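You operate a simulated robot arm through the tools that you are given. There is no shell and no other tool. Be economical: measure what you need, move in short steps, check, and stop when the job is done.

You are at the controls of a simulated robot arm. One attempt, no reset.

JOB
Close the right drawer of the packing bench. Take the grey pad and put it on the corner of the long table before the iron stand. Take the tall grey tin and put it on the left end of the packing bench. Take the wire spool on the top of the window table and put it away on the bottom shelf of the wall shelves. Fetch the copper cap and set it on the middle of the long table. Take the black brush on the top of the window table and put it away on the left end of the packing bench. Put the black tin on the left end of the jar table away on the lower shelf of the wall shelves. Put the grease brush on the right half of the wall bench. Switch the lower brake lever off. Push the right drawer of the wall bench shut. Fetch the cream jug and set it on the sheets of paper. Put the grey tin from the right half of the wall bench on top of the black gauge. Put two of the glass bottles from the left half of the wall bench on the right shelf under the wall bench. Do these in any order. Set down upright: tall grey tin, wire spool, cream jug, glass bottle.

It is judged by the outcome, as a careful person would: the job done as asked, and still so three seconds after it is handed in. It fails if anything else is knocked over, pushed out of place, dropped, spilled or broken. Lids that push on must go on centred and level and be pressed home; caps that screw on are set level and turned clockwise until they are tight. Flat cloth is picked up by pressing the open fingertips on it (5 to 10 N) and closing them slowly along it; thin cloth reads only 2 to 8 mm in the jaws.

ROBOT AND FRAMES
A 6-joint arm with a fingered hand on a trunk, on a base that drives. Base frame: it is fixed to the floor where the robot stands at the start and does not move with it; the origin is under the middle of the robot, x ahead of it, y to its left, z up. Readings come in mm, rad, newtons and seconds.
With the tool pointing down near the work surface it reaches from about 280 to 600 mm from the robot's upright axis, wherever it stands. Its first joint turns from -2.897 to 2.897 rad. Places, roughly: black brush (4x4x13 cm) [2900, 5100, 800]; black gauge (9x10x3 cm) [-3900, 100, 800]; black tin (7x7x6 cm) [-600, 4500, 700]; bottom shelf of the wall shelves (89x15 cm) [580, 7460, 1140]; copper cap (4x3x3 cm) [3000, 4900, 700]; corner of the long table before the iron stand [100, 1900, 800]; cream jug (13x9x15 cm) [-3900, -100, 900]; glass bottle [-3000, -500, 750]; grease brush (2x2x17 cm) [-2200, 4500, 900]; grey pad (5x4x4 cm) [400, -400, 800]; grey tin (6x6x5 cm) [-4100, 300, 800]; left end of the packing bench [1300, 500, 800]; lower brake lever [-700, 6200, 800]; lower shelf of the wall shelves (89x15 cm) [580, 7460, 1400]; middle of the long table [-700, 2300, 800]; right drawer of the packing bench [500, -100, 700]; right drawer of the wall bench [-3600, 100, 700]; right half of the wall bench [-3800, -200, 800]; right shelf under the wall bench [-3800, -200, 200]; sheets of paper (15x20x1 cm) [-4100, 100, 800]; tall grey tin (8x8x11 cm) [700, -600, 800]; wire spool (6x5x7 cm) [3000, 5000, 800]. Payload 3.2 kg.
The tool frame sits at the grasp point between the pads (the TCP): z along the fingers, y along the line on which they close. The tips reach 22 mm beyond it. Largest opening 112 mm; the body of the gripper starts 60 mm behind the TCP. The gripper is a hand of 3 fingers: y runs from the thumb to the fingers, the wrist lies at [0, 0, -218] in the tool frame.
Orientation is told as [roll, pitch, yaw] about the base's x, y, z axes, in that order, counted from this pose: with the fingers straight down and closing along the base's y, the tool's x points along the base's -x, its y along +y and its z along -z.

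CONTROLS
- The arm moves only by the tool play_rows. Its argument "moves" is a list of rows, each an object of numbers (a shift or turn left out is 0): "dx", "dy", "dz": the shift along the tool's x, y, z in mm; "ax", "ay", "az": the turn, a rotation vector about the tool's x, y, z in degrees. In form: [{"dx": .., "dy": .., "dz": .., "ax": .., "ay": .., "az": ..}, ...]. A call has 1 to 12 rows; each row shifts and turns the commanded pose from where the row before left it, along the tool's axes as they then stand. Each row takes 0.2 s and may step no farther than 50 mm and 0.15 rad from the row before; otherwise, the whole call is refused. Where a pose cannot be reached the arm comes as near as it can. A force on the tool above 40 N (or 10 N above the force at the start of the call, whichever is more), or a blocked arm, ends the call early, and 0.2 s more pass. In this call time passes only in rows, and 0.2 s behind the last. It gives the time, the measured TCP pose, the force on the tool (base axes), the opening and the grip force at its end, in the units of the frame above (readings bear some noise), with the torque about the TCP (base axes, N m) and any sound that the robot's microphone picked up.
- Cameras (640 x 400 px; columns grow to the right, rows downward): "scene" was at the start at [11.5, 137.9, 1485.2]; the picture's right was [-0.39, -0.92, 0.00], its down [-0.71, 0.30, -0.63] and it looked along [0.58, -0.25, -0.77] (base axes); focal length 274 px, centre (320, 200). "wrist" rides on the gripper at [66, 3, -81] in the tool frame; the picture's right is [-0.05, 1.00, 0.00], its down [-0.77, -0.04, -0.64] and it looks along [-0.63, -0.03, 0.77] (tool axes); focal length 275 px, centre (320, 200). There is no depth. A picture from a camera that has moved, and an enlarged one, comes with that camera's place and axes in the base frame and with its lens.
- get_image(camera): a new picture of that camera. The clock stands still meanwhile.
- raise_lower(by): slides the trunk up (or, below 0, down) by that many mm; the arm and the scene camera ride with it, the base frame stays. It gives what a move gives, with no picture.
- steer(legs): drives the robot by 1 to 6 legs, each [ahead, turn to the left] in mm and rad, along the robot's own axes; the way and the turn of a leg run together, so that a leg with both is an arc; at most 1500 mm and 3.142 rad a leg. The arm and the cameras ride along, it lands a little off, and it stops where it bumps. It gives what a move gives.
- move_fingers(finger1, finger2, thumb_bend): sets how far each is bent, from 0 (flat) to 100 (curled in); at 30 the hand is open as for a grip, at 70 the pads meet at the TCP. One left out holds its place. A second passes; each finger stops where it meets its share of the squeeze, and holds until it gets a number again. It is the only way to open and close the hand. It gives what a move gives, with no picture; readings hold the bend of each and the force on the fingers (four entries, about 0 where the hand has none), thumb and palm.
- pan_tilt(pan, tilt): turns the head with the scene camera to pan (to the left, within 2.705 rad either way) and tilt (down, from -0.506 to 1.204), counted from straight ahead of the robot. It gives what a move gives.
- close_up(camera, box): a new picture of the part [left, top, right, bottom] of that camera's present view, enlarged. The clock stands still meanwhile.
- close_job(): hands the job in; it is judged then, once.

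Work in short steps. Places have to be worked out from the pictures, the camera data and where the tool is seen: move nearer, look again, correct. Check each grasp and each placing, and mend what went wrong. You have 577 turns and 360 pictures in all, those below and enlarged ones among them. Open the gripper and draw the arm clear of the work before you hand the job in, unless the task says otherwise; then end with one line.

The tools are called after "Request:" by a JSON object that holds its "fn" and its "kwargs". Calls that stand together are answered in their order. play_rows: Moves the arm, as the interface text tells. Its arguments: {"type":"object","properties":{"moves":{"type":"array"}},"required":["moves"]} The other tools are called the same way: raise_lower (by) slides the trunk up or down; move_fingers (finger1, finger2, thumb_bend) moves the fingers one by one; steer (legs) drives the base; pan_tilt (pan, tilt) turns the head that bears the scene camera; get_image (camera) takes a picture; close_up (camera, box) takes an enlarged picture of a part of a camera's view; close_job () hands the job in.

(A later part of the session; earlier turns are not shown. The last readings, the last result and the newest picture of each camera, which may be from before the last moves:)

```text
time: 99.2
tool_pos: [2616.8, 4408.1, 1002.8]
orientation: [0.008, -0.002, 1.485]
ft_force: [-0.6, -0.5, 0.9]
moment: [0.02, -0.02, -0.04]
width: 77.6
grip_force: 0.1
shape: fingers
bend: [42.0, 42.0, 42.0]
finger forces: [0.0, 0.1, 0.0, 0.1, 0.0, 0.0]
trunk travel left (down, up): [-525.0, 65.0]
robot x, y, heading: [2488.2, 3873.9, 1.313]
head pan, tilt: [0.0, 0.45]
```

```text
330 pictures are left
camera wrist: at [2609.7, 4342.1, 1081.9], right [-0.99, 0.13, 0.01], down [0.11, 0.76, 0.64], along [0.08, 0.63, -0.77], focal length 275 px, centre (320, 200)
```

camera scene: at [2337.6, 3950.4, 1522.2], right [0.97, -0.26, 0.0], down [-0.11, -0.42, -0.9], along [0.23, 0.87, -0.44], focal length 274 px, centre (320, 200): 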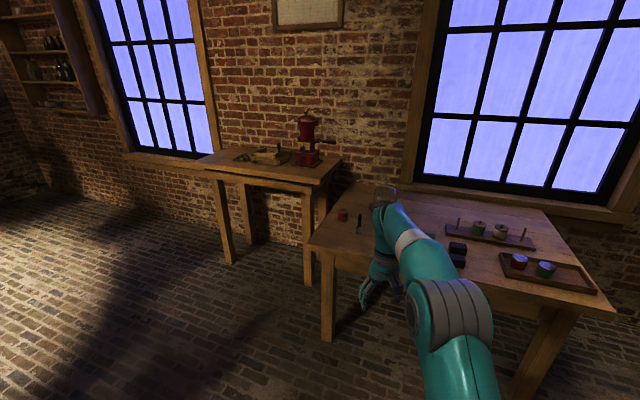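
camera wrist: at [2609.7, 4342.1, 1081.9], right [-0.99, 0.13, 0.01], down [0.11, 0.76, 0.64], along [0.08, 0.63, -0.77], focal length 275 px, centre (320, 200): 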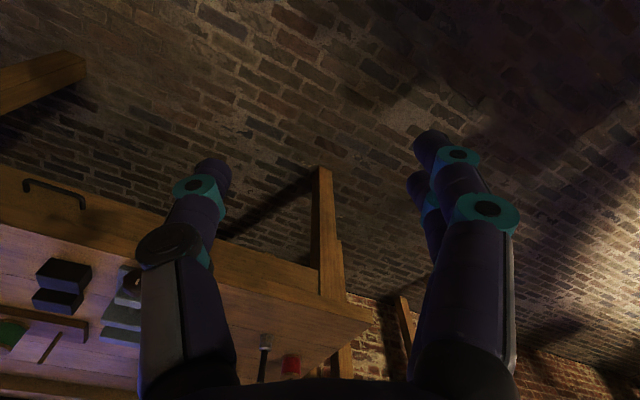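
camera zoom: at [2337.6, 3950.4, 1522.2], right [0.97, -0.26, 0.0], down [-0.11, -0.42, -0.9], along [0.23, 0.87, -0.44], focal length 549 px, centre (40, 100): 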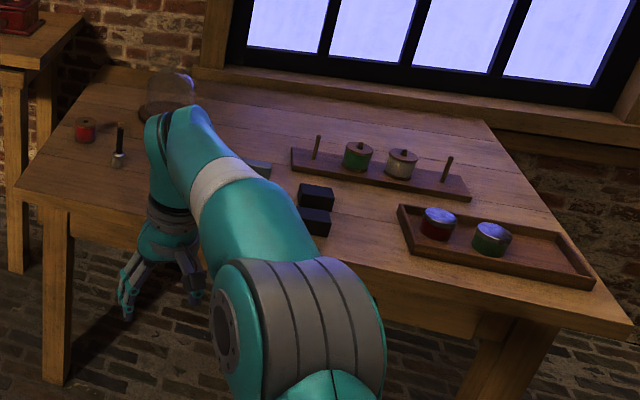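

The copper cap may be in the drawer (z≈700). I'll drive up to face the window table squarely.

Request:
{"fn": "steer", "kwargs": {"legs": [[0, 0.182], [475, 0], [0, -0.584]]}}

Request:
{"fn": "pan_tilt", "kwargs": {"pan": 0.0, "tilt": 0.75}}

Request:
{"fn": "get_image", "kwargs": {"camera": "scene"}}

Request:
{"fn": "get_image", "kwargs": {"camera": "wrist"}}

```text
time: 104.3
tool_pos: [2861.8, 4790.2, 1002.0]
orientation: [0.007, -0.003, 1.07]
ft_force: [-0.4, 0.3, 0.1]
moment: [0.01, 0.02, -0.01]
width: 77.6
grip_force: 0.1
shape: fingers
bend: [42.0, 42.0, 42.0]
finger forces: [0.1, 0.0, 0.1, 0.0, 0.0, 0.0]
trunk travel left (down, up): [-525.0, 65.0]
robot x, y, heading: [2525.6, 4353.6, 0.895]
head pan, tilt: [0.0, 0.45]
```

```text
time: 105.1
tool_pos: [2861.1, 4789.3, 1003.2]
orientation: [0.007, -0.002, 1.069]
ft_force: [0.0, 0.8, 0.3]
moment: [0.02, -0.01, 0.03]
width: 77.5
grip_force: 0.0
shape: fingers
bend: [42.0, 42.0, 42.0]
finger forces: [0.0, 0.0, 0.0, 0.0, 0.1, 0.0]
trunk travel left (down, up): [-525.0, 65.0]
robot x, y, heading: [2529.5, 4354.2, 0.894]
head pan, tilt: [0.0, 0.75]
```

```text
329 pictures are left
camera scene: at [2414.9, 4476.8, 1495.8], right [0.78, -0.62, 0.0], down [-0.43, -0.53, -0.73], along [0.46, 0.57, -0.68], focal length 274 px, centre (320, 200)
```

scene: 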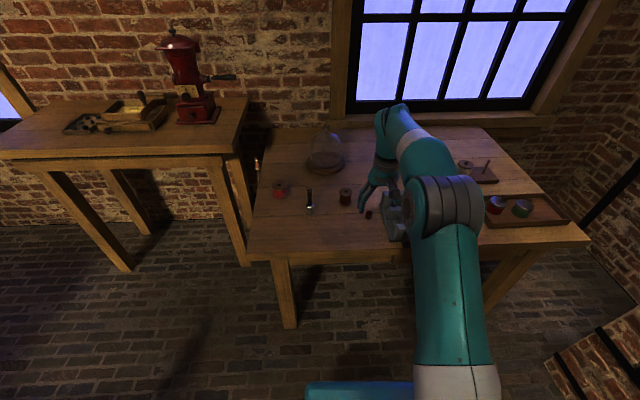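

```text
328 pictures are left
camera wrist: at [2828.3, 4732.1, 1082.0], right [-0.85, 0.52, 0.01], down [0.41, 0.66, 0.64], along [0.33, 0.55, -0.77], focal length 275 px, centre (320, 200)
```

wrist: 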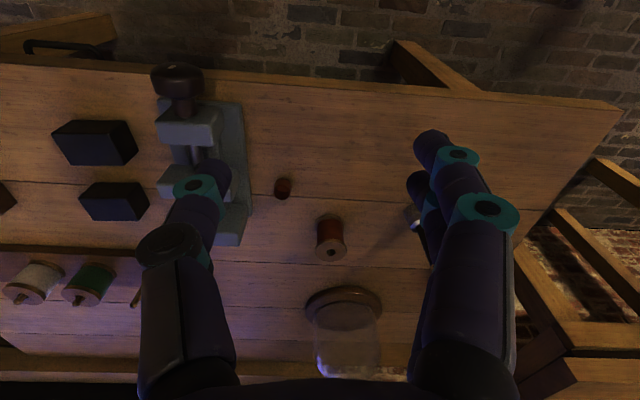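

On the table top I see the copper cap (≈(3008,4922)), the wire spool (≈(2994,5039)) and the brush (≈(2864,5111)), with the top at z≈730. I'll drive 245 mm ahead and reach for the spool.

Request:
{"fn": "steer", "kwargs": {"legs": [[245, 0]]}}

Request:
{"fn": "move_fingers", "kwargs": {"finger1": 30, "finger2": 30, "thumb_bend": 30}}

Request:
{"fn": "play_rows", "kwargs": {"moves": [{"dx": 40}, {"dx": 40}, {"dx": 40}]}}

Request:
{"fn": "get_image", "kwargs": {"camera": "wrist"}}

```text
time: 106.9
tool_pos: [3016.8, 4983.6, 1000.6]
orientation: [0.007, -0.001, 1.071]
ft_force: [0.2, 0.4, -0.2]
moment: [-0.01, 0.02, -0.02]
width: 77.5
grip_force: 0.1
shape: fingers
bend: [42.0, 42.0, 42.0]
finger forces: [0.1, 0.1, 0.1, 0.1, 0.1, 0.0]
trunk travel left (down, up): [-525.0, 65.0]
robot x, y, heading: [2682.4, 4547.1, 0.895]
head pan, tilt: [0.0, 0.75]
```

```text
time: 107.9
tool_pos: [3017.1, 4982.2, 1002.2]
orientation: [0.007, -0.001, 1.069]
ft_force: [0.8, -0.2, 0.4]
moment: [-0.02, -0.02, 0.02]
width: 111.4
grip_force: 0.1
shape: fingers
bend: [30.0, 30.0, 30.0]
finger forces: [0.0, 0.1, 0.0, 0.1, 0.0, 0.1]
trunk travel left (down, up): [-525.0, 65.0]
robot x, y, heading: [2686.5, 4545.5, 0.89]
head pan, tilt: [0.0, 0.75]
```

```text
time: 108.7
tool_pos: [2957.1, 4876.2, 1000.4]
orientation: [0.008, -0.002, 1.068]
ft_force: [0.0, -0.4, 0.2]
moment: [-0.02, 0.0, 0.02]
width: 111.1
grip_force: 0.0
shape: fingers
bend: [30.0, 30.0, 30.0]
finger forces: [0.0, 0.0, 0.0, 0.0, 0.1, 0.0]
trunk travel left (down, up): [-525.0, 65.0]
robot x, y, heading: [2680.2, 4547.5, 0.892]
head pan, tilt: [0.0, 0.75]
```

```text
327 pictures are left
camera wrist: at [2924.4, 4819.6, 1081.2], right [-0.85, 0.52, 0.01], down [0.41, 0.66, 0.64], along [0.33, 0.55, -0.77], focal length 275 px, centre (320, 200)
```

wrist: 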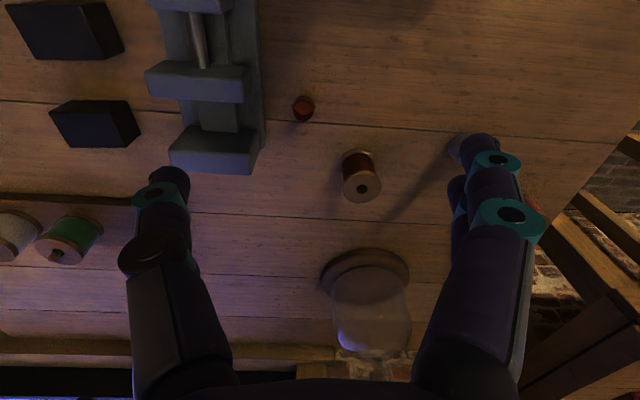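

The spool is at about (2990,5034). I'll move over it and descend to z≈850 to check alignment.

Request:
{"fn": "play_rows", "kwargs": {"moves": [{"dx": -40, "dy": 12}, {"dx": -40, "dy": 12}, {"dx": -40, "dy": 12}, {"dx": -33, "dy": 11}, {"dz": 45}, {"dz": 45}, {"dz": 45}]}}

Request:
{"fn": "get_image", "kwargs": {"camera": "wrist"}}

```text
time: 110.3
tool_pos: [2990.8, 5032.4, 867.2]
orientation: [0.005, -0.003, 1.071]
ft_force: [0.9, -0.3, 0.0]
moment: [0.0, -0.02, 0.02]
width: 111.2
grip_force: 0.1
shape: fingers
bend: [30.0, 30.0, 30.0]
finger forces: [0.1, 0.0, 0.0, 0.0, 0.2, 0.1]
trunk travel left (down, up): [-525.0, 65.0]
robot x, y, heading: [2685.6, 4544.2, 0.893]
head pan, tilt: [0.0, 0.75]
```

```text
326 pictures are left
camera wrist: at [2958.3, 4975.1, 947.1], right [-0.85, 0.52, 0.01], down [0.41, 0.66, 0.64], along [0.33, 0.55, -0.77], focal length 275 px, centre (320, 200)
```

wrist: 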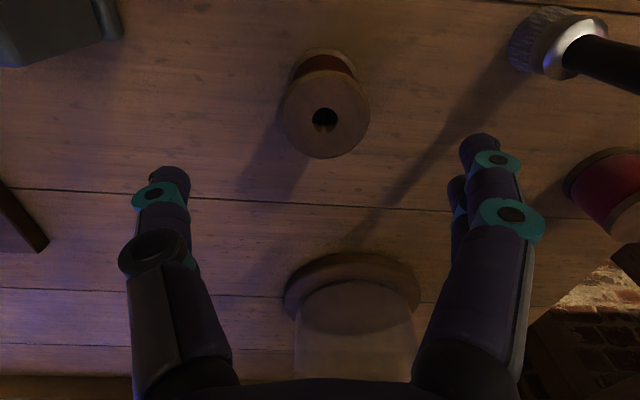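

Well centred. I'll descend to grasp mid-height.

Request:
{"fn": "play_rows", "kwargs": {"moves": [{"dz": 35}, {"dz": 35}, {"dz": 29, "dx": -2}]}}

Request:
{"fn": "move_fingers", "kwargs": {"finger1": 68, "finger2": 68, "thumb_bend": 68}}

Request:
{"fn": "get_image", "kwargs": {"camera": "wrist"}}

```text
time: 111.1
tool_pos: [2992.5, 5037.6, 769.3]
orientation: [0.009, -0.001, 1.07]
ft_force: [-0.2, -0.7, 0.3]
moment: [0.02, 0.03, 0.02]
width: 111.0
grip_force: 0.0
shape: fingers
bend: [30.0, 30.0, 30.0]
finger forces: [0.0, 0.0, 0.0, 0.1, 0.0, 0.0]
trunk travel left (down, up): [-525.0, 65.0]
robot x, y, heading: [2685.0, 4543.4, 0.895]
head pan, tilt: [0.0, 0.75]
```

```text
time: 112.1
tool_pos: [2991.5, 5037.1, 768.8]
orientation: [0.007, -0.003, 1.071]
ft_force: [0.5, 0.3, -0.5]
moment: [0.02, -0.04, 0.0]
width: 42.9
grip_force: 13.9
shape: fingers
bend: [55.0, 59.0, 60.0]
finger forces: [8.0, 5.6, 0.0, 0.0, 13.8, 0.0]
trunk travel left (down, up): [-525.0, 65.0]
robot x, y, heading: [2684.8, 4547.2, 0.899]
head pan, tilt: [0.0, 0.75]
```

```text
325 pictures are left
camera wrist: at [2958.9, 4980.0, 848.6], right [-0.85, 0.52, 0.01], down [0.41, 0.66, 0.64], along [0.33, 0.55, -0.77], focal length 275 px, centre (320, 200)
```

wrist: 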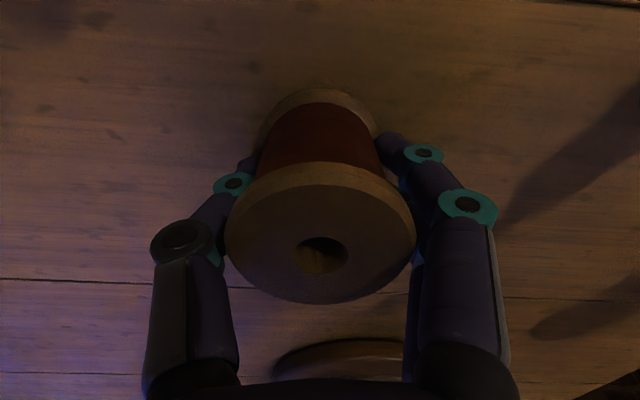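

Gripped (43 mm). Lift.

Request:
{"fn": "play_rows", "kwargs": {"moves": [{"dz": -20}, {"dz": -45}, {"dz": -45}, {"dz": -45}, {"dz": -45}, {"dz": -40}]}}

Request:
{"fn": "get_image", "kwargs": {"camera": "wrist"}}

```text
time: 113.5
tool_pos: [2992.1, 5036.8, 1008.7]
orientation: [0.006, -0.001, 1.071]
ft_force: [-1.2, 0.6, -1.7]
moment: [0.0, -0.01, -0.01]
width: 42.6
grip_force: 13.9
shape: fingers
bend: [56.0, 59.0, 60.0]
finger forces: [8.2, 5.9, 0.0, 0.0, 13.9, 0.0]
trunk travel left (down, up): [-525.0, 65.0]
robot x, y, heading: [2684.6, 4549.0, 0.891]
head pan, tilt: [0.0, 0.75]
```

```text
324 pictures are left
camera wrist: at [2959.2, 4979.6, 1088.7], right [-0.85, 0.52, 0.01], down [0.41, 0.66, 0.64], along [0.33, 0.55, -0.77], focal length 275 px, centre (320, 200)
```

wrist: 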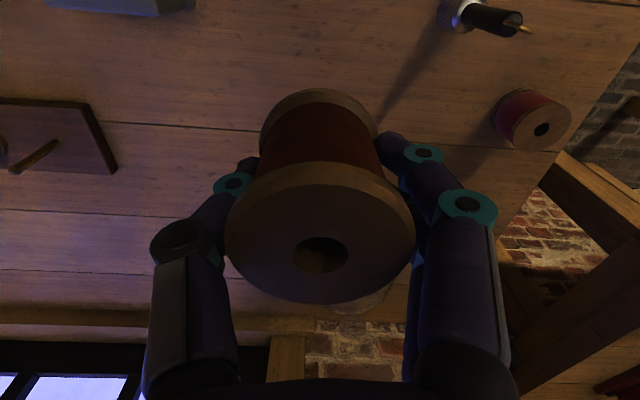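

The spool is held, but the shelf needs a tilted hand (there's a shelf above at 1400). I'll set the spool back down and regrasp it with the hand tilted 45°.

Request:
{"fn": "play_rows", "kwargs": {"moves": [{"dz": 45}, {"dz": 45}, {"dz": 45}, {"dz": 45}, {"dz": 45}, {"dz": 10}, {"dz": 2}, {"dz": 2}, {"dz": 2}]}}

```text
time: 115.5
tool_pos: [2990.0, 5036.1, 768.2]
orientation: [0.006, -0.003, 1.069]
ft_force: [-0.4, -0.4, 1.8]
moment: [-0.05, 0.01, 0.04]
width: 42.5
grip_force: 14.5
shape: fingers
bend: [56.0, 59.0, 60.0]
finger forces: [8.3, 6.1, 0.0, 0.0, 14.1, 0.0]
trunk travel left (down, up): [-525.0, 65.0]
robot x, y, heading: [2683.7, 4543.8, 0.897]
head pan, tilt: [0.0, 0.75]
```

Request:
{"fn": "move_fingers", "kwargs": {"finger1": 32, "finger2": 32, "thumb_bend": 32}}

Request:
{"fn": "play_rows", "kwargs": {"moves": [{"dz": -45}, {"dz": -45}, {"dz": -20}, {"ay": -7.5}, {"ay": -7.5}, {"ay": -7.5}, {"ay": -7.5}, {"ay": -7.5}, {"ay": -7.5}]}}

Request:
{"fn": "get_image", "kwargs": {"camera": "wrist"}}

```text
time: 116.5
tool_pos: [2992.0, 5036.3, 767.9]
orientation: [0.006, -0.001, 1.069]
ft_force: [-0.1, 0.6, 0.3]
moment: [-0.03, -0.01, 0.04]
width: 105.7
grip_force: 0.0
shape: fingers
bend: [32.0, 32.0, 32.0]
finger forces: [0.0, 0.1, 0.1, 0.0, 0.1, 0.0]
trunk travel left (down, up): [-525.0, 65.0]
robot x, y, heading: [2682.8, 4546.9, 0.892]
head pan, tilt: [0.0, 0.75]
```

```text
time: 118.5
tool_pos: [2993.5, 5057.9, 900.1]
orientation: [0.035, -0.665, 1.065]
ft_force: [-0.9, 0.4, 0.4]
moment: [-0.02, -0.01, -0.01]
width: 105.8
grip_force: 0.0
shape: fingers
bend: [32.0, 32.0, 32.0]
finger forces: [0.0, 0.1, 0.0, 0.0, 0.0, 0.0]
out of reach, approached as far as the arm can: row 8, 9
trunk travel left (down, up): [-525.0, 65.0]
robot x, y, heading: [2685.7, 4549.2, 0.896]
head pan, tilt: [0.0, 0.75]
```

```text
323 pictures are left
camera wrist: at [2944.6, 4968.6, 921.5], right [-0.87, 0.5, 0.06], down [0.16, 0.16, 0.97], along [0.48, 0.85, -0.22], focal length 275 px, centre (320, 200)
```

wrist: 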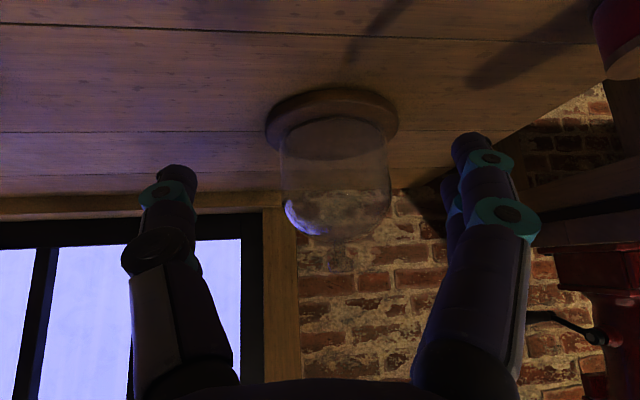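

The tilt reached 38° at this trunk height. I'll lower the trunk a bit, which also brings the hand down, then pull back about 20 mm to re-centre.

Request:
{"fn": "raise_lower", "kwargs": {"by": -60}}

Request:
{"fn": "play_rows", "kwargs": {"moves": [{"dz": 0}]}}

```text
time: 119.5
tool_pos: [2993.4, 5057.9, 839.3]
orientation: [0.037, -0.665, 1.063]
ft_force: [0.2, 0.0, -0.3]
moment: [-0.02, -0.01, 0.0]
width: 105.6
grip_force: 0.1
shape: fingers
bend: [32.0, 32.0, 32.0]
finger forces: [0.0, 0.1, 0.1, 0.0, 0.1, 0.1]
trunk travel left (down, up): [-465.0, 125.0]
robot x, y, heading: [2685.2, 4541.2, 0.895]
head pan, tilt: [0.0, 0.75]
```

```text
time: 119.9
tool_pos: [2992.5, 5058.2, 840.0]
orientation: [0.037, -0.664, 1.062]
ft_force: [-0.6, 0.2, -0.6]
moment: [-0.02, 0.0, -0.02]
width: 105.6
grip_force: 0.0
shape: fingers
bend: [32.0, 32.0, 32.0]
finger forces: [0.1, 0.1, 0.0, 0.0, 0.0, 0.0]
trunk travel left (down, up): [-465.0, 125.0]
robot x, y, heading: [2682.9, 4547.8, 0.893]
head pan, tilt: [0.0, 0.75]
```

Request:
{"fn": "play_rows", "kwargs": {"moves": [{"dx": 17, "dz": -13}]}}

Request:
{"fn": "get_image", "kwargs": {"camera": "wrist"}}

Request:
{"fn": "get_image", "kwargs": {"camera": "scene"}}

```text
time: 120.3
tool_pos: [2984.8, 5044.7, 844.4]
orientation: [0.037, -0.657, 1.064]
ft_force: [-0.3, -0.3, 0.2]
moment: [0.01, 0.0, 0.01]
width: 105.7
grip_force: 0.2
shape: fingers
bend: [32.0, 32.0, 32.0]
finger forces: [0.1, 0.0, 0.0, 0.1, 0.0, 0.1]
out of reach, approached as far as the arm can: row 1
trunk travel left (down, up): [-465.0, 125.0]
robot x, y, heading: [2686.6, 4551.6, 0.895]
head pan, tilt: [0.0, 0.75]
```

```text
322 pictures are left
camera wrist: at [2935.9, 4956.1, 867.4], right [-0.86, 0.5, 0.06], down [0.16, 0.17, 0.97], along [0.48, 0.85, -0.22], focal length 275 px, centre (320, 200)
```

wrist: 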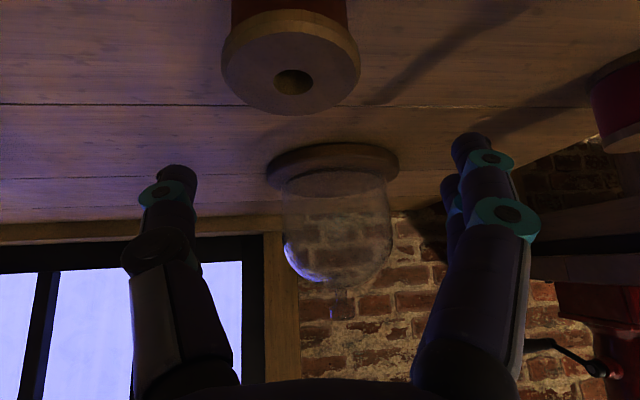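

```text
321 pictures are left
camera scene: at [2569.6, 4670.0, 1435.8], right [0.78, -0.63, 0.0], down [-0.43, -0.53, -0.73], along [0.46, 0.57, -0.68], focal length 274 px, centre (320, 200)
```

scene: 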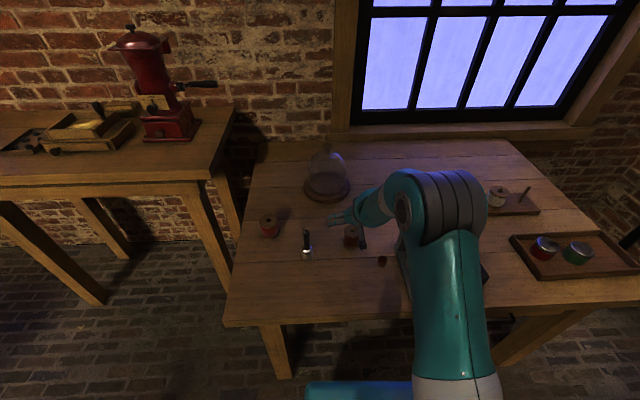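

Request:
{"fn": "play_rows", "kwargs": {"moves": [{"dy": -10}]}}

Request:
{"fn": "raise_lower", "kwargs": {"by": -68}}

Request:
{"fn": "get_image", "kwargs": {"camera": "wrist"}}

```text
time: 120.7
tool_pos: [2995.1, 5040.3, 844.6]
orientation: [0.037, -0.659, 1.063]
ft_force: [-0.1, -0.5, 0.6]
moment: [0.03, 0.02, -0.01]
width: 105.5
grip_force: 0.0
shape: fingers
bend: [32.0, 32.0, 32.0]
finger forces: [0.1, 0.0, 0.1, 0.0, 0.1, 0.0]
trunk travel left (down, up): [-465.0, 125.0]
robot x, y, heading: [2681.5, 4547.2, 0.896]
head pan, tilt: [0.0, 0.75]
```

```text
time: 121.8
tool_pos: [2994.9, 5042.0, 777.7]
orientation: [0.035, -0.66, 1.064]
ft_force: [0.4, -0.2, 0.2]
moment: [-0.03, 0.02, -0.01]
width: 105.7
grip_force: 0.0
shape: fingers
bend: [32.0, 32.0, 32.0]
finger forces: [0.0, 0.0, 0.0, 0.0, 0.1, 0.0]
trunk travel left (down, up): [-397.0, 193.0]
robot x, y, heading: [2686.2, 4549.2, 0.895]
head pan, tilt: [0.0, 0.75]
```

```text
320 pictures are left
camera wrist: at [2945.8, 4952.0, 799.6], right [-0.87, 0.5, 0.06], down [0.16, 0.16, 0.97], along [0.48, 0.85, -0.22], focal length 275 px, centre (320, 200)
```

wrist: 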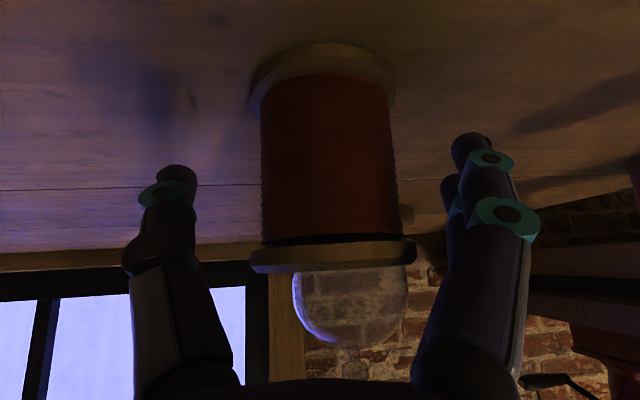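

Centred on the core. I'll lower a few mm and grip.

Request:
{"fn": "raise_lower", "kwargs": {"by": -8}}

Request:
{"fn": "move_fingers", "kwargs": {"finger1": 70, "finger2": 70, "thumb_bend": 70}}

Request:
{"fn": "raise_lower", "kwargs": {"by": 60}}

Request:
{"fn": "get_image", "kwargs": {"camera": "wrist"}}

```text
time: 122.4
tool_pos: [2994.9, 5040.6, 769.8]
orientation: [0.037, -0.658, 1.063]
ft_force: [0.9, -0.6, -0.2]
moment: [0.0, -0.01, 0.01]
width: 105.9
grip_force: 0.0
shape: fingers
bend: [32.0, 32.0, 32.0]
finger forces: [0.0, 0.0, 0.0, 0.0, 0.0, 0.0]
trunk travel left (down, up): [-389.0, 201.0]
robot x, y, heading: [2685.6, 4544.2, 0.896]
head pan, tilt: [0.0, 0.75]
```

```text
time: 123.4
tool_pos: [2993.5, 5040.6, 769.4]
orientation: [0.036, -0.657, 1.062]
ft_force: [0.0, -0.1, 0.8]
moment: [0.04, 0.01, 0.03]
width: 20.5
grip_force: 8.8
shape: fingers
bend: [63.0, 69.0, 67.0]
finger forces: [4.6, 4.2, 0.0, 0.0, 8.6, 0.0]
trunk travel left (down, up): [-389.0, 201.0]
robot x, y, heading: [2685.2, 4548.0, 0.892]
head pan, tilt: [0.0, 0.75]
```

```text
time: 124.4
tool_pos: [2993.5, 5040.9, 829.4]
orientation: [0.036, -0.657, 1.063]
ft_force: [0.3, 0.2, -1.3]
moment: [0.03, 0.01, -0.02]
width: 20.4
grip_force: 7.9
shape: fingers
bend: [63.0, 69.0, 67.0]
finger forces: [4.2, 4.1, 0.0, 0.0, 8.4, 0.0]
trunk travel left (down, up): [-449.0, 141.0]
robot x, y, heading: [2684.2, 4550.5, 0.889]
head pan, tilt: [0.0, 0.75]
```

```text
319 pictures are left
camera wrist: at [2945.8, 4952.2, 851.5], right [-0.87, 0.5, 0.06], down [0.16, 0.17, 0.97], along [0.48, 0.85, -0.22], focal length 275 px, centre (320, 200)
```

wrist: 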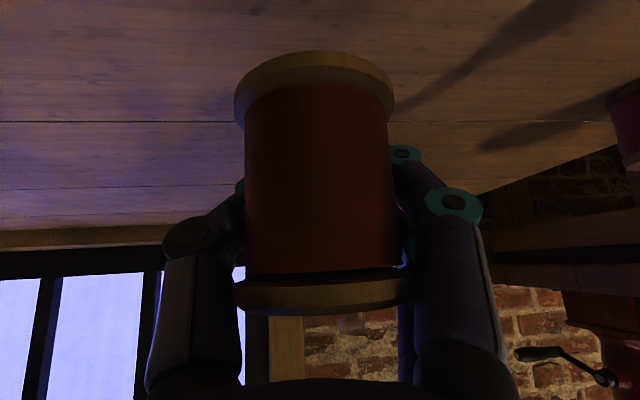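

The fingers have closed behind the core (20 mm), which is a weak hold. I'll set it back down, shift the hand back and regrip.

Request:
{"fn": "raise_lower", "kwargs": {"by": -59}}

Request:
{"fn": "move_fingers", "kwargs": {"finger1": 32, "finger2": 32, "thumb_bend": 32}}

Request:
{"fn": "get_image", "kwargs": {"camera": "wrist"}}

```text
time: 125.4
tool_pos: [2995.1, 5040.3, 770.0]
orientation: [0.036, -0.658, 1.064]
ft_force: [-0.4, 0.5, -1.7]
moment: [0.05, 0.0, -0.01]
width: 20.3
grip_force: 8.6
shape: fingers
bend: [63.0, 69.0, 67.0]
finger forces: [4.2, 4.3, 0.0, 0.1, 8.7, 0.1]
trunk travel left (down, up): [-390.0, 200.0]
robot x, y, heading: [2680.9, 4545.2, 0.896]
head pan, tilt: [0.0, 0.75]
```

```text
time: 126.4
tool_pos: [2994.3, 5039.9, 769.6]
orientation: [0.036, -0.658, 1.062]
ft_force: [-0.9, -0.5, 0.1]
moment: [0.0, 0.0, -0.03]
width: 105.3
grip_force: 0.0
shape: fingers
bend: [32.0, 32.0, 32.0]
finger forces: [0.1, 0.0, 0.1, 0.0, 0.1, 0.1]
trunk travel left (down, up): [-390.0, 200.0]
robot x, y, heading: [2681.4, 4546.5, 0.895]
head pan, tilt: [0.0, 0.75]
```

```text
318 pictures are left
camera wrist: at [2945.8, 4952.0, 792.6], right [-0.87, 0.5, 0.06], down [0.16, 0.16, 0.97], along [0.48, 0.85, -0.22], focal length 275 px, centre (320, 200)
```

wrist: 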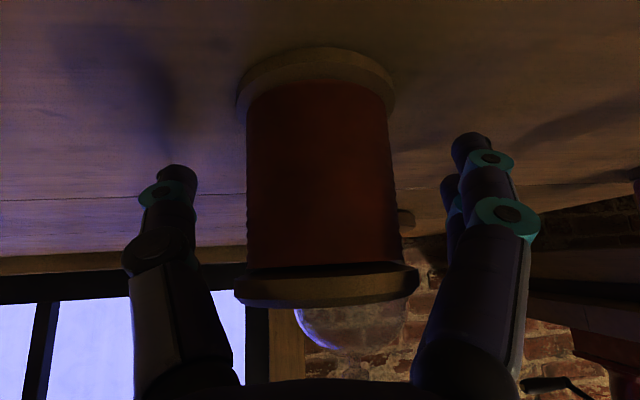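

The spool sits about 15 mm nearer than the TCP, so I back the base 15 mm.

Request:
{"fn": "steer", "kwargs": {"legs": [[-15, 0]]}}

Request:
{"fn": "get_image", "kwargs": {"camera": "wrist"}}

```text
time: 127.1
tool_pos: [2985.4, 5029.2, 770.4]
orientation: [0.037, -0.66, 1.062]
ft_force: [-0.3, 1.2, 0.2]
moment: [0.04, -0.01, 0.02]
width: 105.6
grip_force: 0.1
shape: fingers
bend: [32.0, 32.0, 32.0]
finger forces: [0.1, 0.1, 0.0, 0.1, 0.0, 0.0]
trunk travel left (down, up): [-390.0, 200.0]
robot x, y, heading: [2671.5, 4535.3, 0.896]
head pan, tilt: [0.0, 0.75]
```

```text
317 pictures are left
camera wrist: at [2936.4, 4940.2, 792.6], right [-0.87, 0.5, 0.06], down [0.16, 0.16, 0.97], along [0.48, 0.85, -0.22], focal length 275 px, centre (320, 200)
```

wrist: 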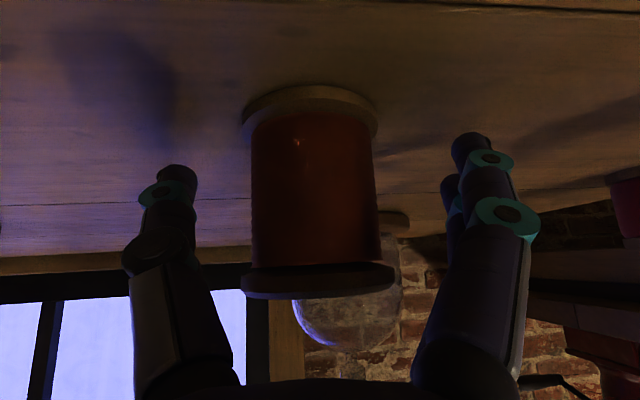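

Request:
{"fn": "move_fingers", "kwargs": {"finger1": 70, "finger2": 70, "thumb_bend": 70}}

Request:
{"fn": "get_image", "kwargs": {"camera": "wrist"}}

```text
time: 128.1
tool_pos: [2985.3, 5029.1, 769.6]
orientation: [0.035, -0.656, 1.062]
ft_force: [-0.6, 0.0, 0.4]
moment: [0.04, -0.03, 0.01]
width: 37.3
grip_force: 16.1
shape: fingers
bend: [56.0, 64.0, 63.0]
finger forces: [9.3, 7.8, 0.1, 0.1, 14.9, 0.0]
trunk travel left (down, up): [-390.0, 200.0]
robot x, y, heading: [2673.1, 4531.9, 0.899]
head pan, tilt: [0.0, 0.75]
```

```text
316 pictures are left
camera wrist: at [2936.4, 4940.3, 792.4], right [-0.86, 0.5, 0.06], down [0.16, 0.17, 0.97], along [0.48, 0.85, -0.22], focal length 275 px, centre (320, 200)
```

wrist: 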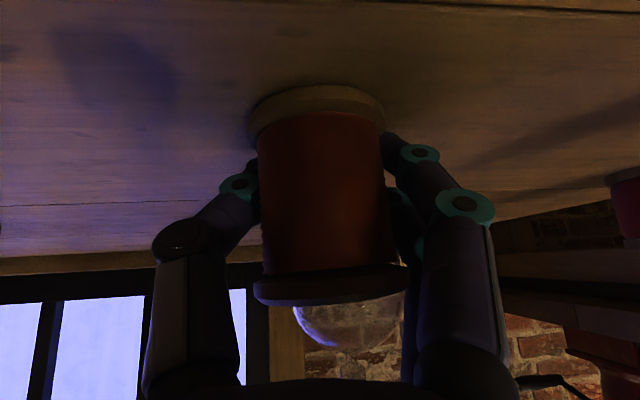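

Firm grip now (37 mm, 16 N). I'll raise the trunk and back away from the table.

Request:
{"fn": "raise_lower", "kwargs": {"by": 195}}

Request:
{"fn": "steer", "kwargs": {"legs": [[-450, 0], [0, 1.2]]}}

Request:
{"fn": "pan_tilt", "kwargs": {"pan": 0.0, "tilt": 0.3}}

Request:
{"fn": "get_image", "kwargs": {"camera": "scene"}}

Request:
{"fn": "get_image", "kwargs": {"camera": "wrist"}}

```text
time: 130.3
tool_pos: [2986.1, 5031.1, 965.3]
orientation: [0.036, -0.659, 1.063]
ft_force: [-0.2, 0.7, -1.5]
moment: [0.05, -0.02, 0.0]
width: 37.0
grip_force: 15.8
shape: fingers
bend: [56.0, 64.0, 63.0]
finger forces: [9.3, 7.7, 0.1, 0.0, 14.9, 0.0]
trunk travel left (down, up): [-585.0, 5.0]
robot x, y, heading: [2677.2, 4535.1, 0.896]
head pan, tilt: [0.0, 0.75]
```

```text
time: 135.9
tool_pos: [2048.6, 4653.0, 965.6]
orientation: [0.037, -0.658, 2.258]
ft_force: [0.4, -0.3, -1.8]
moment: [0.0, 0.0, 0.01]
width: 37.3
grip_force: 15.8
shape: fingers
bend: [56.0, 64.0, 63.0]
finger forces: [9.2, 7.5, 0.0, 0.0, 14.5, 0.1]
trunk travel left (down, up): [-585.0, 5.0]
robot x, y, heading: [2393.6, 4182.5, 2.087]
head pan, tilt: [0.0, 0.75]
```

```text
time: 136.8
tool_pos: [2048.5, 4651.7, 964.7]
orientation: [0.035, -0.657, 2.257]
ft_force: [0.4, -0.3, -1.6]
moment: [0.01, 0.03, 0.04]
width: 37.2
grip_force: 15.8
shape: fingers
bend: [56.0, 64.0, 63.0]
finger forces: [9.4, 7.4, 0.0, 0.0, 14.5, 0.0]
trunk travel left (down, up): [-585.0, 5.0]
robot x, y, heading: [2392.7, 4181.3, 2.086]
head pan, tilt: [0.0, 0.3]
```

```text
315 pictures are left
camera scene: at [2233.5, 4129.4, 1596.0], right [0.87, 0.49, 0.0], down [0.15, -0.26, -0.95], along [-0.47, 0.83, -0.3], focal length 274 px, centre (320, 200)
```

scene: 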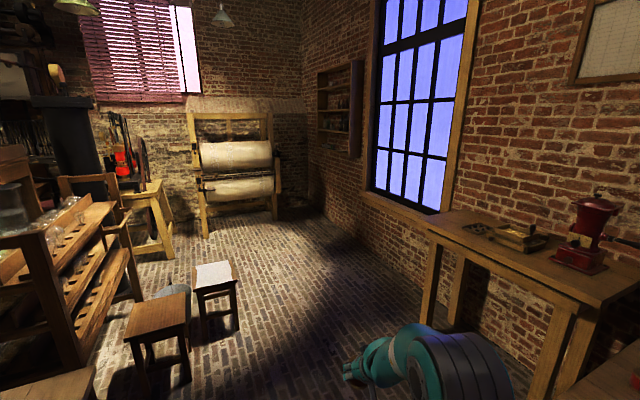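

```text
314 pictures are left
camera wrist: at [2113.2, 4572.9, 987.5], right [-0.78, -0.62, 0.06], down [-0.09, 0.21, 0.97], along [-0.62, 0.76, -0.22], focal length 275 px, centre (320, 200)
```

wrist: 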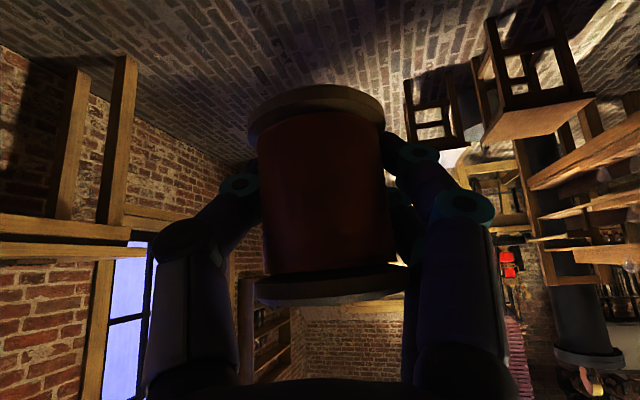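

The wall shelves are on the window wall ahead. There's a free corridor between the stools and the wall tables, so I drive up in stages.

Request:
{"fn": "steer", "kwargs": {"legs": [[0, 0.119], [1250, 0], [1250, 0]]}}

Request:
{"fn": "pan_tilt", "kwargs": {"pan": -0.8, "tilt": 0.3}}

Request:
{"fn": "get_image", "kwargs": {"camera": "scene"}}

```text
time: 149.6
tool_pos: [478.0, 6587.4, 965.5]
orientation: [0.037, -0.658, 2.397]
ft_force: [-0.3, 0.0, -2.3]
moment: [0.03, 0.0, 0.02]
width: 37.2
grip_force: 15.2
shape: fingers
bend: [56.0, 64.0, 63.0]
finger forces: [9.2, 7.4, 0.0, 0.1, 14.3, 0.0]
trunk travel left (down, up): [-585.0, 5.0]
robot x, y, heading: [887.2, 6170.2, 2.229]
head pan, tilt: [0.0, 0.3]
```

```text
time: 150.7
tool_pos: [478.2, 6587.0, 963.5]
orientation: [0.035, -0.658, 2.397]
ft_force: [-0.4, -0.3, -2.1]
moment: [0.02, 0.0, -0.01]
width: 37.1
grip_force: 16.0
shape: fingers
bend: [56.0, 64.0, 63.0]
finger forces: [9.2, 7.4, 0.1, 0.1, 14.5, 0.0]
trunk travel left (down, up): [-585.0, 5.0]
robot x, y, heading: [886.1, 6171.9, 2.231]
head pan, tilt: [-0.799, 0.3]
```

```text
313 pictures are left
camera scene: at [805.1, 6114.5, 1596.1], right [0.99, -0.14, 0.0], down [-0.04, -0.29, -0.96], along [0.13, 0.95, -0.3], focal length 274 px, centre (320, 200)
```

scene: 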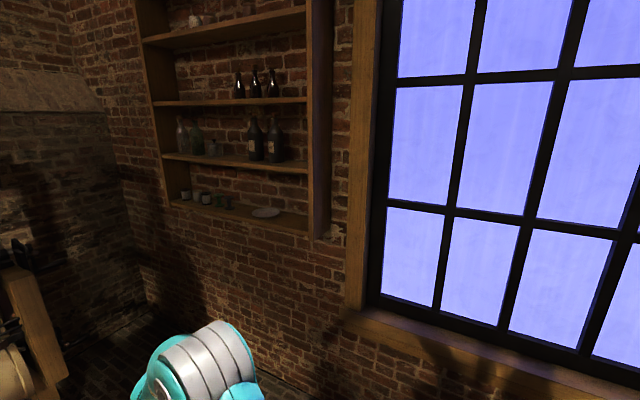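

The bottom shelf (z≈1125) has free room at its right side. I'll drive to about 750 mm in front of that spot, facing the wall.

Request:
{"fn": "steer", "kwargs": {"legs": [[0, 0.202], [638, 0], [0, -1.499]]}}

Request:
{"fn": "play_rows", "kwargs": {"moves": [{"ax": 2.93, "az": 3.74}, {"ax": 2.93, "az": 3.74}, {"dx": -25, "dz": -31}, {"dx": -25, "dz": -31}, {"dx": -25, "dz": -31}, {"dx": -25, "dz": -31}, {"dx": -25, "dz": -31}, {"dx": -22, "dz": -28}]}}

Request:
{"fn": "pan_tilt", "kwargs": {"pan": -0.1, "tilt": 0.3}}

Request:
{"fn": "get_image", "kwargs": {"camera": "scene"}}

Request:
{"fn": "get_image", "kwargs": {"camera": "wrist"}}

```text
time: 158.8
tool_pos: [694.4, 7093.5, 965.6]
orientation: [0.035, -0.659, 1.085]
ft_force: [0.9, 0.3, -1.9]
moment: [-0.01, 0.01, -0.01]
width: 37.0
grip_force: 15.2
shape: fingers
bend: [56.0, 64.0, 64.0]
finger forces: [9.2, 7.1, 0.0, 0.1, 14.2, 0.1]
trunk travel left (down, up): [-585.0, 5.0]
robot x, y, heading: [395.2, 6595.7, 0.92]
head pan, tilt: [-0.799, 0.3]
```

```text
time: 160.6
tool_pos: [662.6, 7071.6, 1002.0]
orientation: [0.068, -0.686, 0.919]
ft_force: [0.4, -0.6, -2.1]
moment: [-0.02, -0.01, 0.0]
width: 36.8
grip_force: 15.4
shape: fingers
bend: [56.0, 64.0, 64.0]
finger forces: [9.2, 7.0, 0.0, 0.0, 14.1, 0.0]
out of reach, approached as far as the arm can: row 3, 4, 5, 6, 7, 8
trunk travel left (down, up): [-585.0, 5.0]
robot x, y, heading: [396.0, 6591.6, 0.918]
head pan, tilt: [-0.799, 0.3]
```

```text
time: 161.6
tool_pos: [662.5, 7072.6, 1002.2]
orientation: [0.068, -0.686, 0.917]
ft_force: [-0.9, 0.6, -1.8]
moment: [0.01, -0.03, 0.02]
width: 37.0
grip_force: 15.4
shape: fingers
bend: [56.0, 64.0, 64.0]
finger forces: [9.1, 7.1, 0.0, 0.0, 14.0, 0.0]
trunk travel left (down, up): [-585.0, 5.0]
robot x, y, heading: [396.8, 6591.7, 0.911]
head pan, tilt: [-0.099, 0.3]
```

```text
312 pictures are left
camera scene: at [291.4, 6715.4, 1596.1], right [0.73, -0.68, 0.0], down [-0.2, -0.22, -0.96], along [0.65, 0.7, -0.3], focal length 274 px, centre (320, 200)
```

scene: 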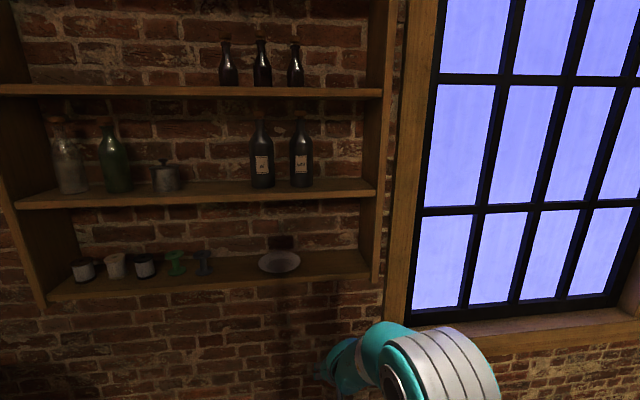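

```text
311 pictures are left
camera wrist: at [603.4, 6988.8, 1021.1], right [-0.8, 0.6, 0.08], down [0.18, 0.11, 0.98], along [0.58, 0.79, -0.2], focal length 275 px, centre (320, 200)
```

wrist: 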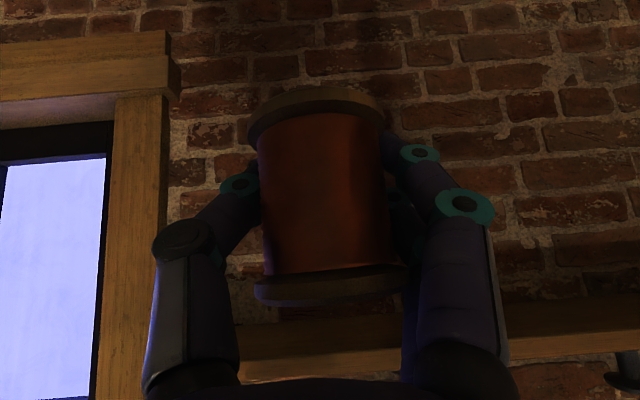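

The arm can't rise here with this tilt and left offset. At the drawer it reached a 45° tilt at this relative height with the hand on the robot's right, so I shift the hand right and try again.

Request:
{"fn": "play_rows", "kwargs": {"moves": [{"dy": -35}, {"dy": -35}, {"dy": -35}, {"dy": -30}, {"dx": -25, "dz": -31}, {"dx": -25, "dz": -31}]}}

```text
time: 163.0
tool_pos: [774.8, 6981.4, 1075.9]
orientation: [0.035, -0.653, 0.918]
ft_force: [-0.6, 0.4, -1.4]
moment: [0.02, -0.04, 0.0]
width: 36.7
grip_force: 14.6
shape: fingers
bend: [57.0, 65.0, 64.0]
finger forces: [8.9, 6.8, 0.1, 0.0, 13.6, 0.0]
out of reach, approached as far as the arm can: row 1
trunk travel left (down, up): [-585.0, 5.0]
robot x, y, heading: [395.1, 6593.5, 0.916]
head pan, tilt: [-0.099, 0.3]
```

That works. I continue upward to z≈1210.

Request:
{"fn": "play_rows", "kwargs": {"moves": [{"dx": -25, "dz": -31}, {"dx": -25, "dz": -31}, {"dx": -25, "dz": -31}, {"dx": -8, "dz": -10}]}}

Request:
{"fn": "get_image", "kwargs": {"camera": "wrist"}}

Request:
{"fn": "get_image", "kwargs": {"camera": "scene"}}

```text
time: 164.0
tool_pos: [780.5, 6980.0, 1209.0]
orientation: [0.034, -0.654, 0.92]
ft_force: [0.7, 0.1, -1.8]
moment: [0.03, -0.02, 0.02]
width: 36.5
grip_force: 15.0
shape: fingers
bend: [57.0, 65.0, 64.0]
finger forces: [8.7, 6.7, 0.0, 0.0, 13.5, 0.0]
trunk travel left (down, up): [-585.0, 5.0]
robot x, y, heading: [393.8, 6592.4, 0.919]
head pan, tilt: [-0.099, 0.3]
```

```text
310 pictures are left
camera wrist: at [718.5, 6899.5, 1232.6], right [-0.78, 0.62, 0.06], down [0.18, 0.15, 0.97], along [0.59, 0.77, -0.23], focal length 275 px, centre (320, 200)
```

wrist: 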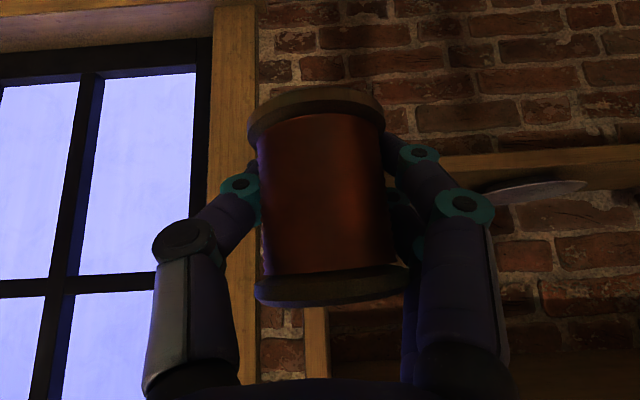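

```text
309 pictures are left
camera scene: at [291.4, 6715.5, 1596.1], right [0.73, -0.68, 0.0], down [-0.2, -0.22, -0.96], along [0.65, 0.7, -0.3], focal length 274 px, centre (320, 200)
```

scene: 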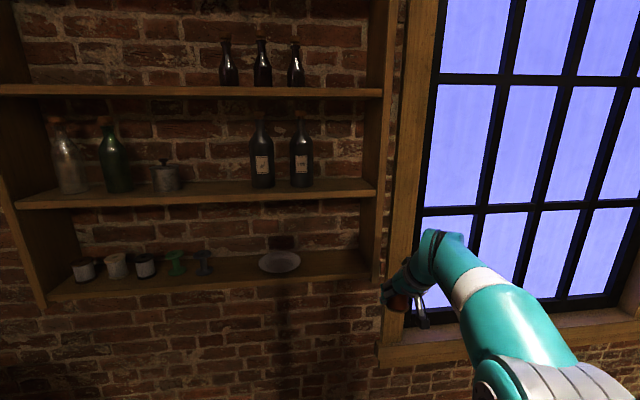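

I need to go about 107 mm left and 239 mm ahead. I'll back off at an angle to shift left, then come forward partway and look.

Request:
{"fn": "steer", "kwargs": {"legs": [[0, -0.5], [-223, 0], [0, 0.515], [320, 0]]}}

Request:
{"fn": "get_image", "kwargs": {"camera": "wrist"}}

Request:
{"fn": "get_image", "kwargs": {"camera": "scene"}}

```text
time: 170.3
tool_pos: [746.8, 7149.3, 1209.1]
orientation: [0.037, -0.653, 0.947]
ft_force: [-0.5, -0.4, -1.3]
moment: [0.01, -0.05, 0.02]
width: 36.3
grip_force: 14.3
shape: fingers
bend: [57.0, 65.0, 64.0]
finger forces: [8.7, 6.6, 0.0, 0.1, 13.5, 0.2]
trunk travel left (down, up): [-585.0, 5.0]
robot x, y, heading: [370.8, 6750.3, 0.944]
head pan, tilt: [-0.099, 0.3]
```

```text
308 pictures are left
camera wrist: at [687.3, 7066.2, 1231.9], right [-0.8, 0.6, 0.06], down [0.18, 0.15, 0.97], along [0.57, 0.79, -0.23], focal length 275 px, centre (320, 200)
```

wrist: 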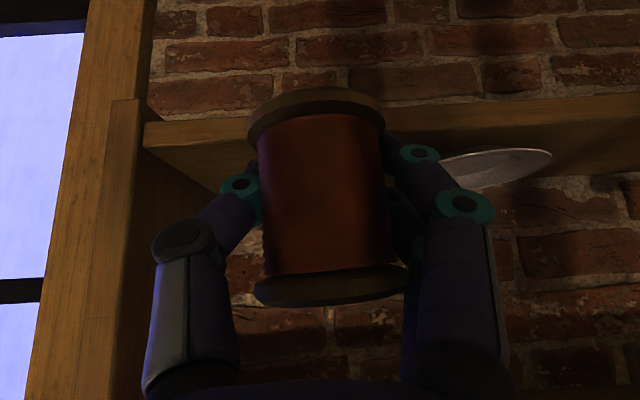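

```text
307 pictures are left
camera scene: at [264.9, 6872.0, 1596.1], right [0.75, -0.67, 0.0], down [-0.2, -0.22, -0.96], along [0.64, 0.71, -0.3], focal length 274 px, centre (320, 200)
```

scene: 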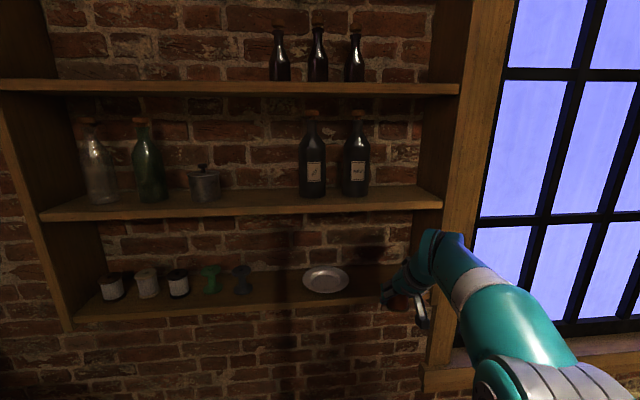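

The spool is centred between the side panel and the plate, about 75 mm before the shelf edge. I'll raise slightly and drive ahead 130 mm.

Request:
{"fn": "play_rows", "kwargs": {"moves": [{"dx": -9, "dz": -11}]}}

Request:
{"fn": "steer", "kwargs": {"legs": [[125, 0]]}}

Request:
{"fn": "get_image", "kwargs": {"camera": "wrist"}}

Request:
{"fn": "get_image", "kwargs": {"camera": "scene"}}

```text
time: 170.7
tool_pos: [745.6, 7149.5, 1223.6]
orientation: [0.034, -0.654, 0.943]
ft_force: [0.2, -0.5, -2.7]
moment: [0.02, -0.02, -0.04]
width: 36.2
grip_force: 14.2
shape: fingers
bend: [57.0, 65.0, 64.0]
finger forces: [8.7, 6.5, 0.1, 0.0, 13.4, 0.1]
trunk travel left (down, up): [-585.0, 5.0]
robot x, y, heading: [372.9, 6751.4, 0.944]
head pan, tilt: [-0.099, 0.3]
```

```text
time: 172.0
tool_pos: [818.2, 7250.8, 1223.6]
orientation: [0.033, -0.653, 0.946]
ft_force: [0.4, 1.2, -2.0]
moment: [0.0, -0.01, 0.01]
width: 36.6
grip_force: 14.2
shape: fingers
bend: [57.0, 65.0, 64.0]
finger forces: [8.7, 6.6, 0.0, 0.1, 13.3, 0.1]
trunk travel left (down, up): [-585.0, 5.0]
robot x, y, heading: [442.5, 6848.5, 0.943]
head pan, tilt: [-0.099, 0.3]
```

```text
306 pictures are left
camera wrist: at [759.7, 7168.5, 1246.7], right [-0.8, 0.6, 0.06], down [0.18, 0.15, 0.97], along [0.57, 0.79, -0.23], focal length 275 px, centre (320, 200)
```

wrist: 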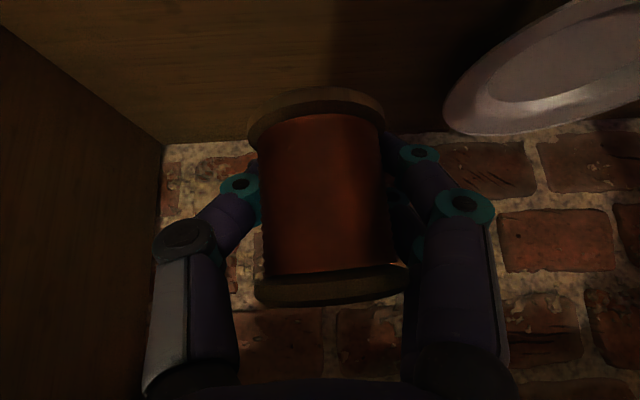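

```text
305 pictures are left
camera scene: at [337.9, 6972.8, 1596.1], right [0.75, -0.66, 0.0], down [-0.2, -0.22, -0.95], along [0.63, 0.71, -0.3], focal length 274 px, centre (320, 200)
```

scene: 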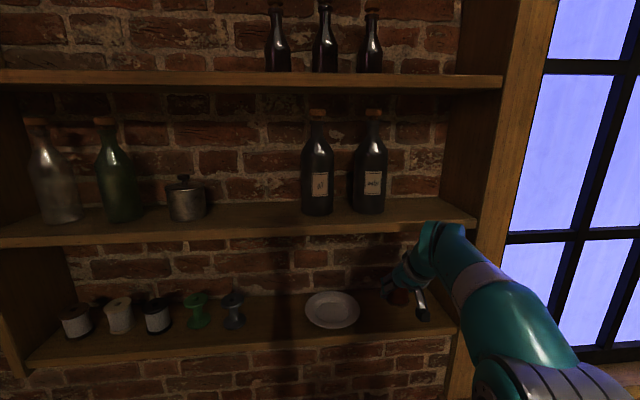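

Inside the shelf now. I'll go 12 mm deeper and lower gently until contact.

Request:
{"fn": "play_rows", "kwargs": {"moves": [{"dx": -9.5, "dz": 7.3}, {"dx": 9, "dz": 12}, {"dx": 9, "dz": 12}, {"dx": 1.8, "dz": 2.4}, {"dx": 1.8, "dz": 2.4}, {"dx": 1.8, "dz": 2.4}]}}

Request:
{"fn": "get_image", "kwargs": {"camera": "wrist"}}

```text
time: 173.4
tool_pos: [823.3, 7260.4, 1184.1]
orientation: [0.035, -0.651, 0.948]
ft_force: [-0.9, 0.1, -2.0]
moment: [0.02, 0.0, -0.02]
width: 36.4
grip_force: 14.1
shape: fingers
bend: [57.0, 65.0, 64.0]
finger forces: [8.7, 6.6, 0.0, 0.1, 13.4, 0.0]
trunk travel left (down, up): [-585.0, 5.0]
robot x, y, heading: [444.9, 6849.4, 0.944]
head pan, tilt: [-0.099, 0.3]
```

```text
304 pictures are left
camera wrist: at [764.7, 7177.9, 1207.5], right [-0.8, 0.6, 0.06], down [0.18, 0.15, 0.97], along [0.57, 0.79, -0.23], focal length 275 px, centre (320, 200)
```

wrist: 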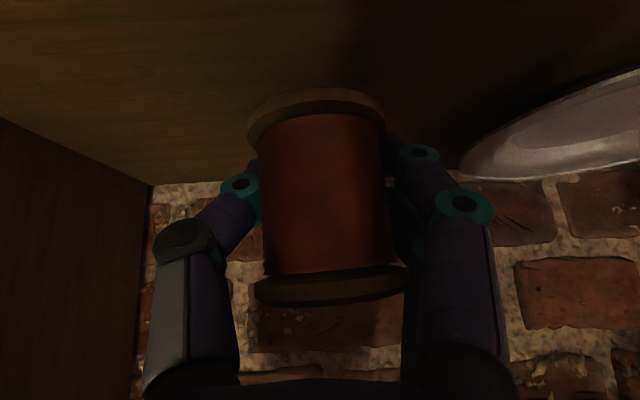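

Request:
{"fn": "play_rows", "kwargs": {"moves": [{"dx": 1.8, "dz": 2.4}, {"dx": 1.8, "dz": 2.4}, {"dx": 1.8, "dz": 2.4}, {"dx": 1.8, "dz": 2.4}]}}

Request:
{"fn": "play_rows", "kwargs": {"moves": [{"dx": 1.2, "dz": 1.6}, {"dx": 1.2, "dz": 1.6}, {"dx": 1.2, "dz": 1.6}]}}

Request:
{"fn": "get_image", "kwargs": {"camera": "wrist"}}

```text
time: 174.4
tool_pos: [823.7, 7260.4, 1171.5]
orientation: [0.036, -0.655, 0.947]
ft_force: [0.6, -0.1, -0.9]
moment: [-0.01, 0.0, -0.02]
width: 36.4
grip_force: 14.4
shape: fingers
bend: [57.0, 65.0, 64.0]
finger forces: [8.6, 6.6, 0.0, 0.0, 13.3, 0.1]
trunk travel left (down, up): [-585.0, 5.0]
robot x, y, heading: [442.6, 6854.1, 0.944]
head pan, tilt: [-0.099, 0.3]
```

```text
time: 175.2
tool_pos: [823.0, 7261.9, 1169.4]
orientation: [0.033, -0.659, 0.947]
ft_force: [0.6, 2.8, 9.6]
moment: [0.28, 0.2, -0.04]
width: 36.2
grip_force: 17.1
shape: fingers
bend: [57.0, 65.0, 64.0]
finger forces: [14.5, 6.4, 0.0, 0.0, 13.3, 0.0]
trunk travel left (down, up): [-585.0, 5.0]
robot x, y, heading: [443.5, 6849.0, 0.946]
head pan, tilt: [-0.099, 0.3]
```

```text
303 pictures are left
camera wrist: at [764.6, 7178.7, 1191.7], right [-0.8, 0.6, 0.05], down [0.18, 0.15, 0.97], along [0.57, 0.79, -0.22], focal length 275 px, centre (320, 200)
```

wrist: 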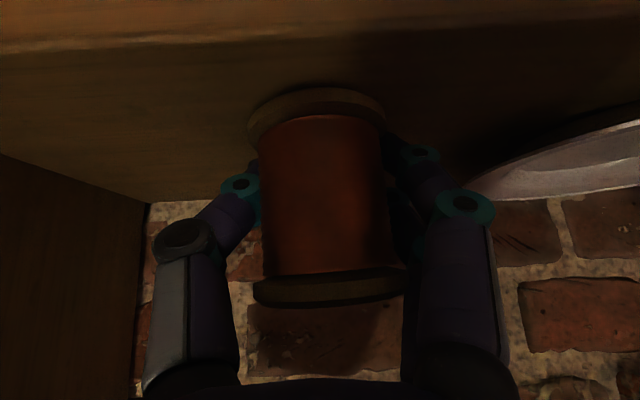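

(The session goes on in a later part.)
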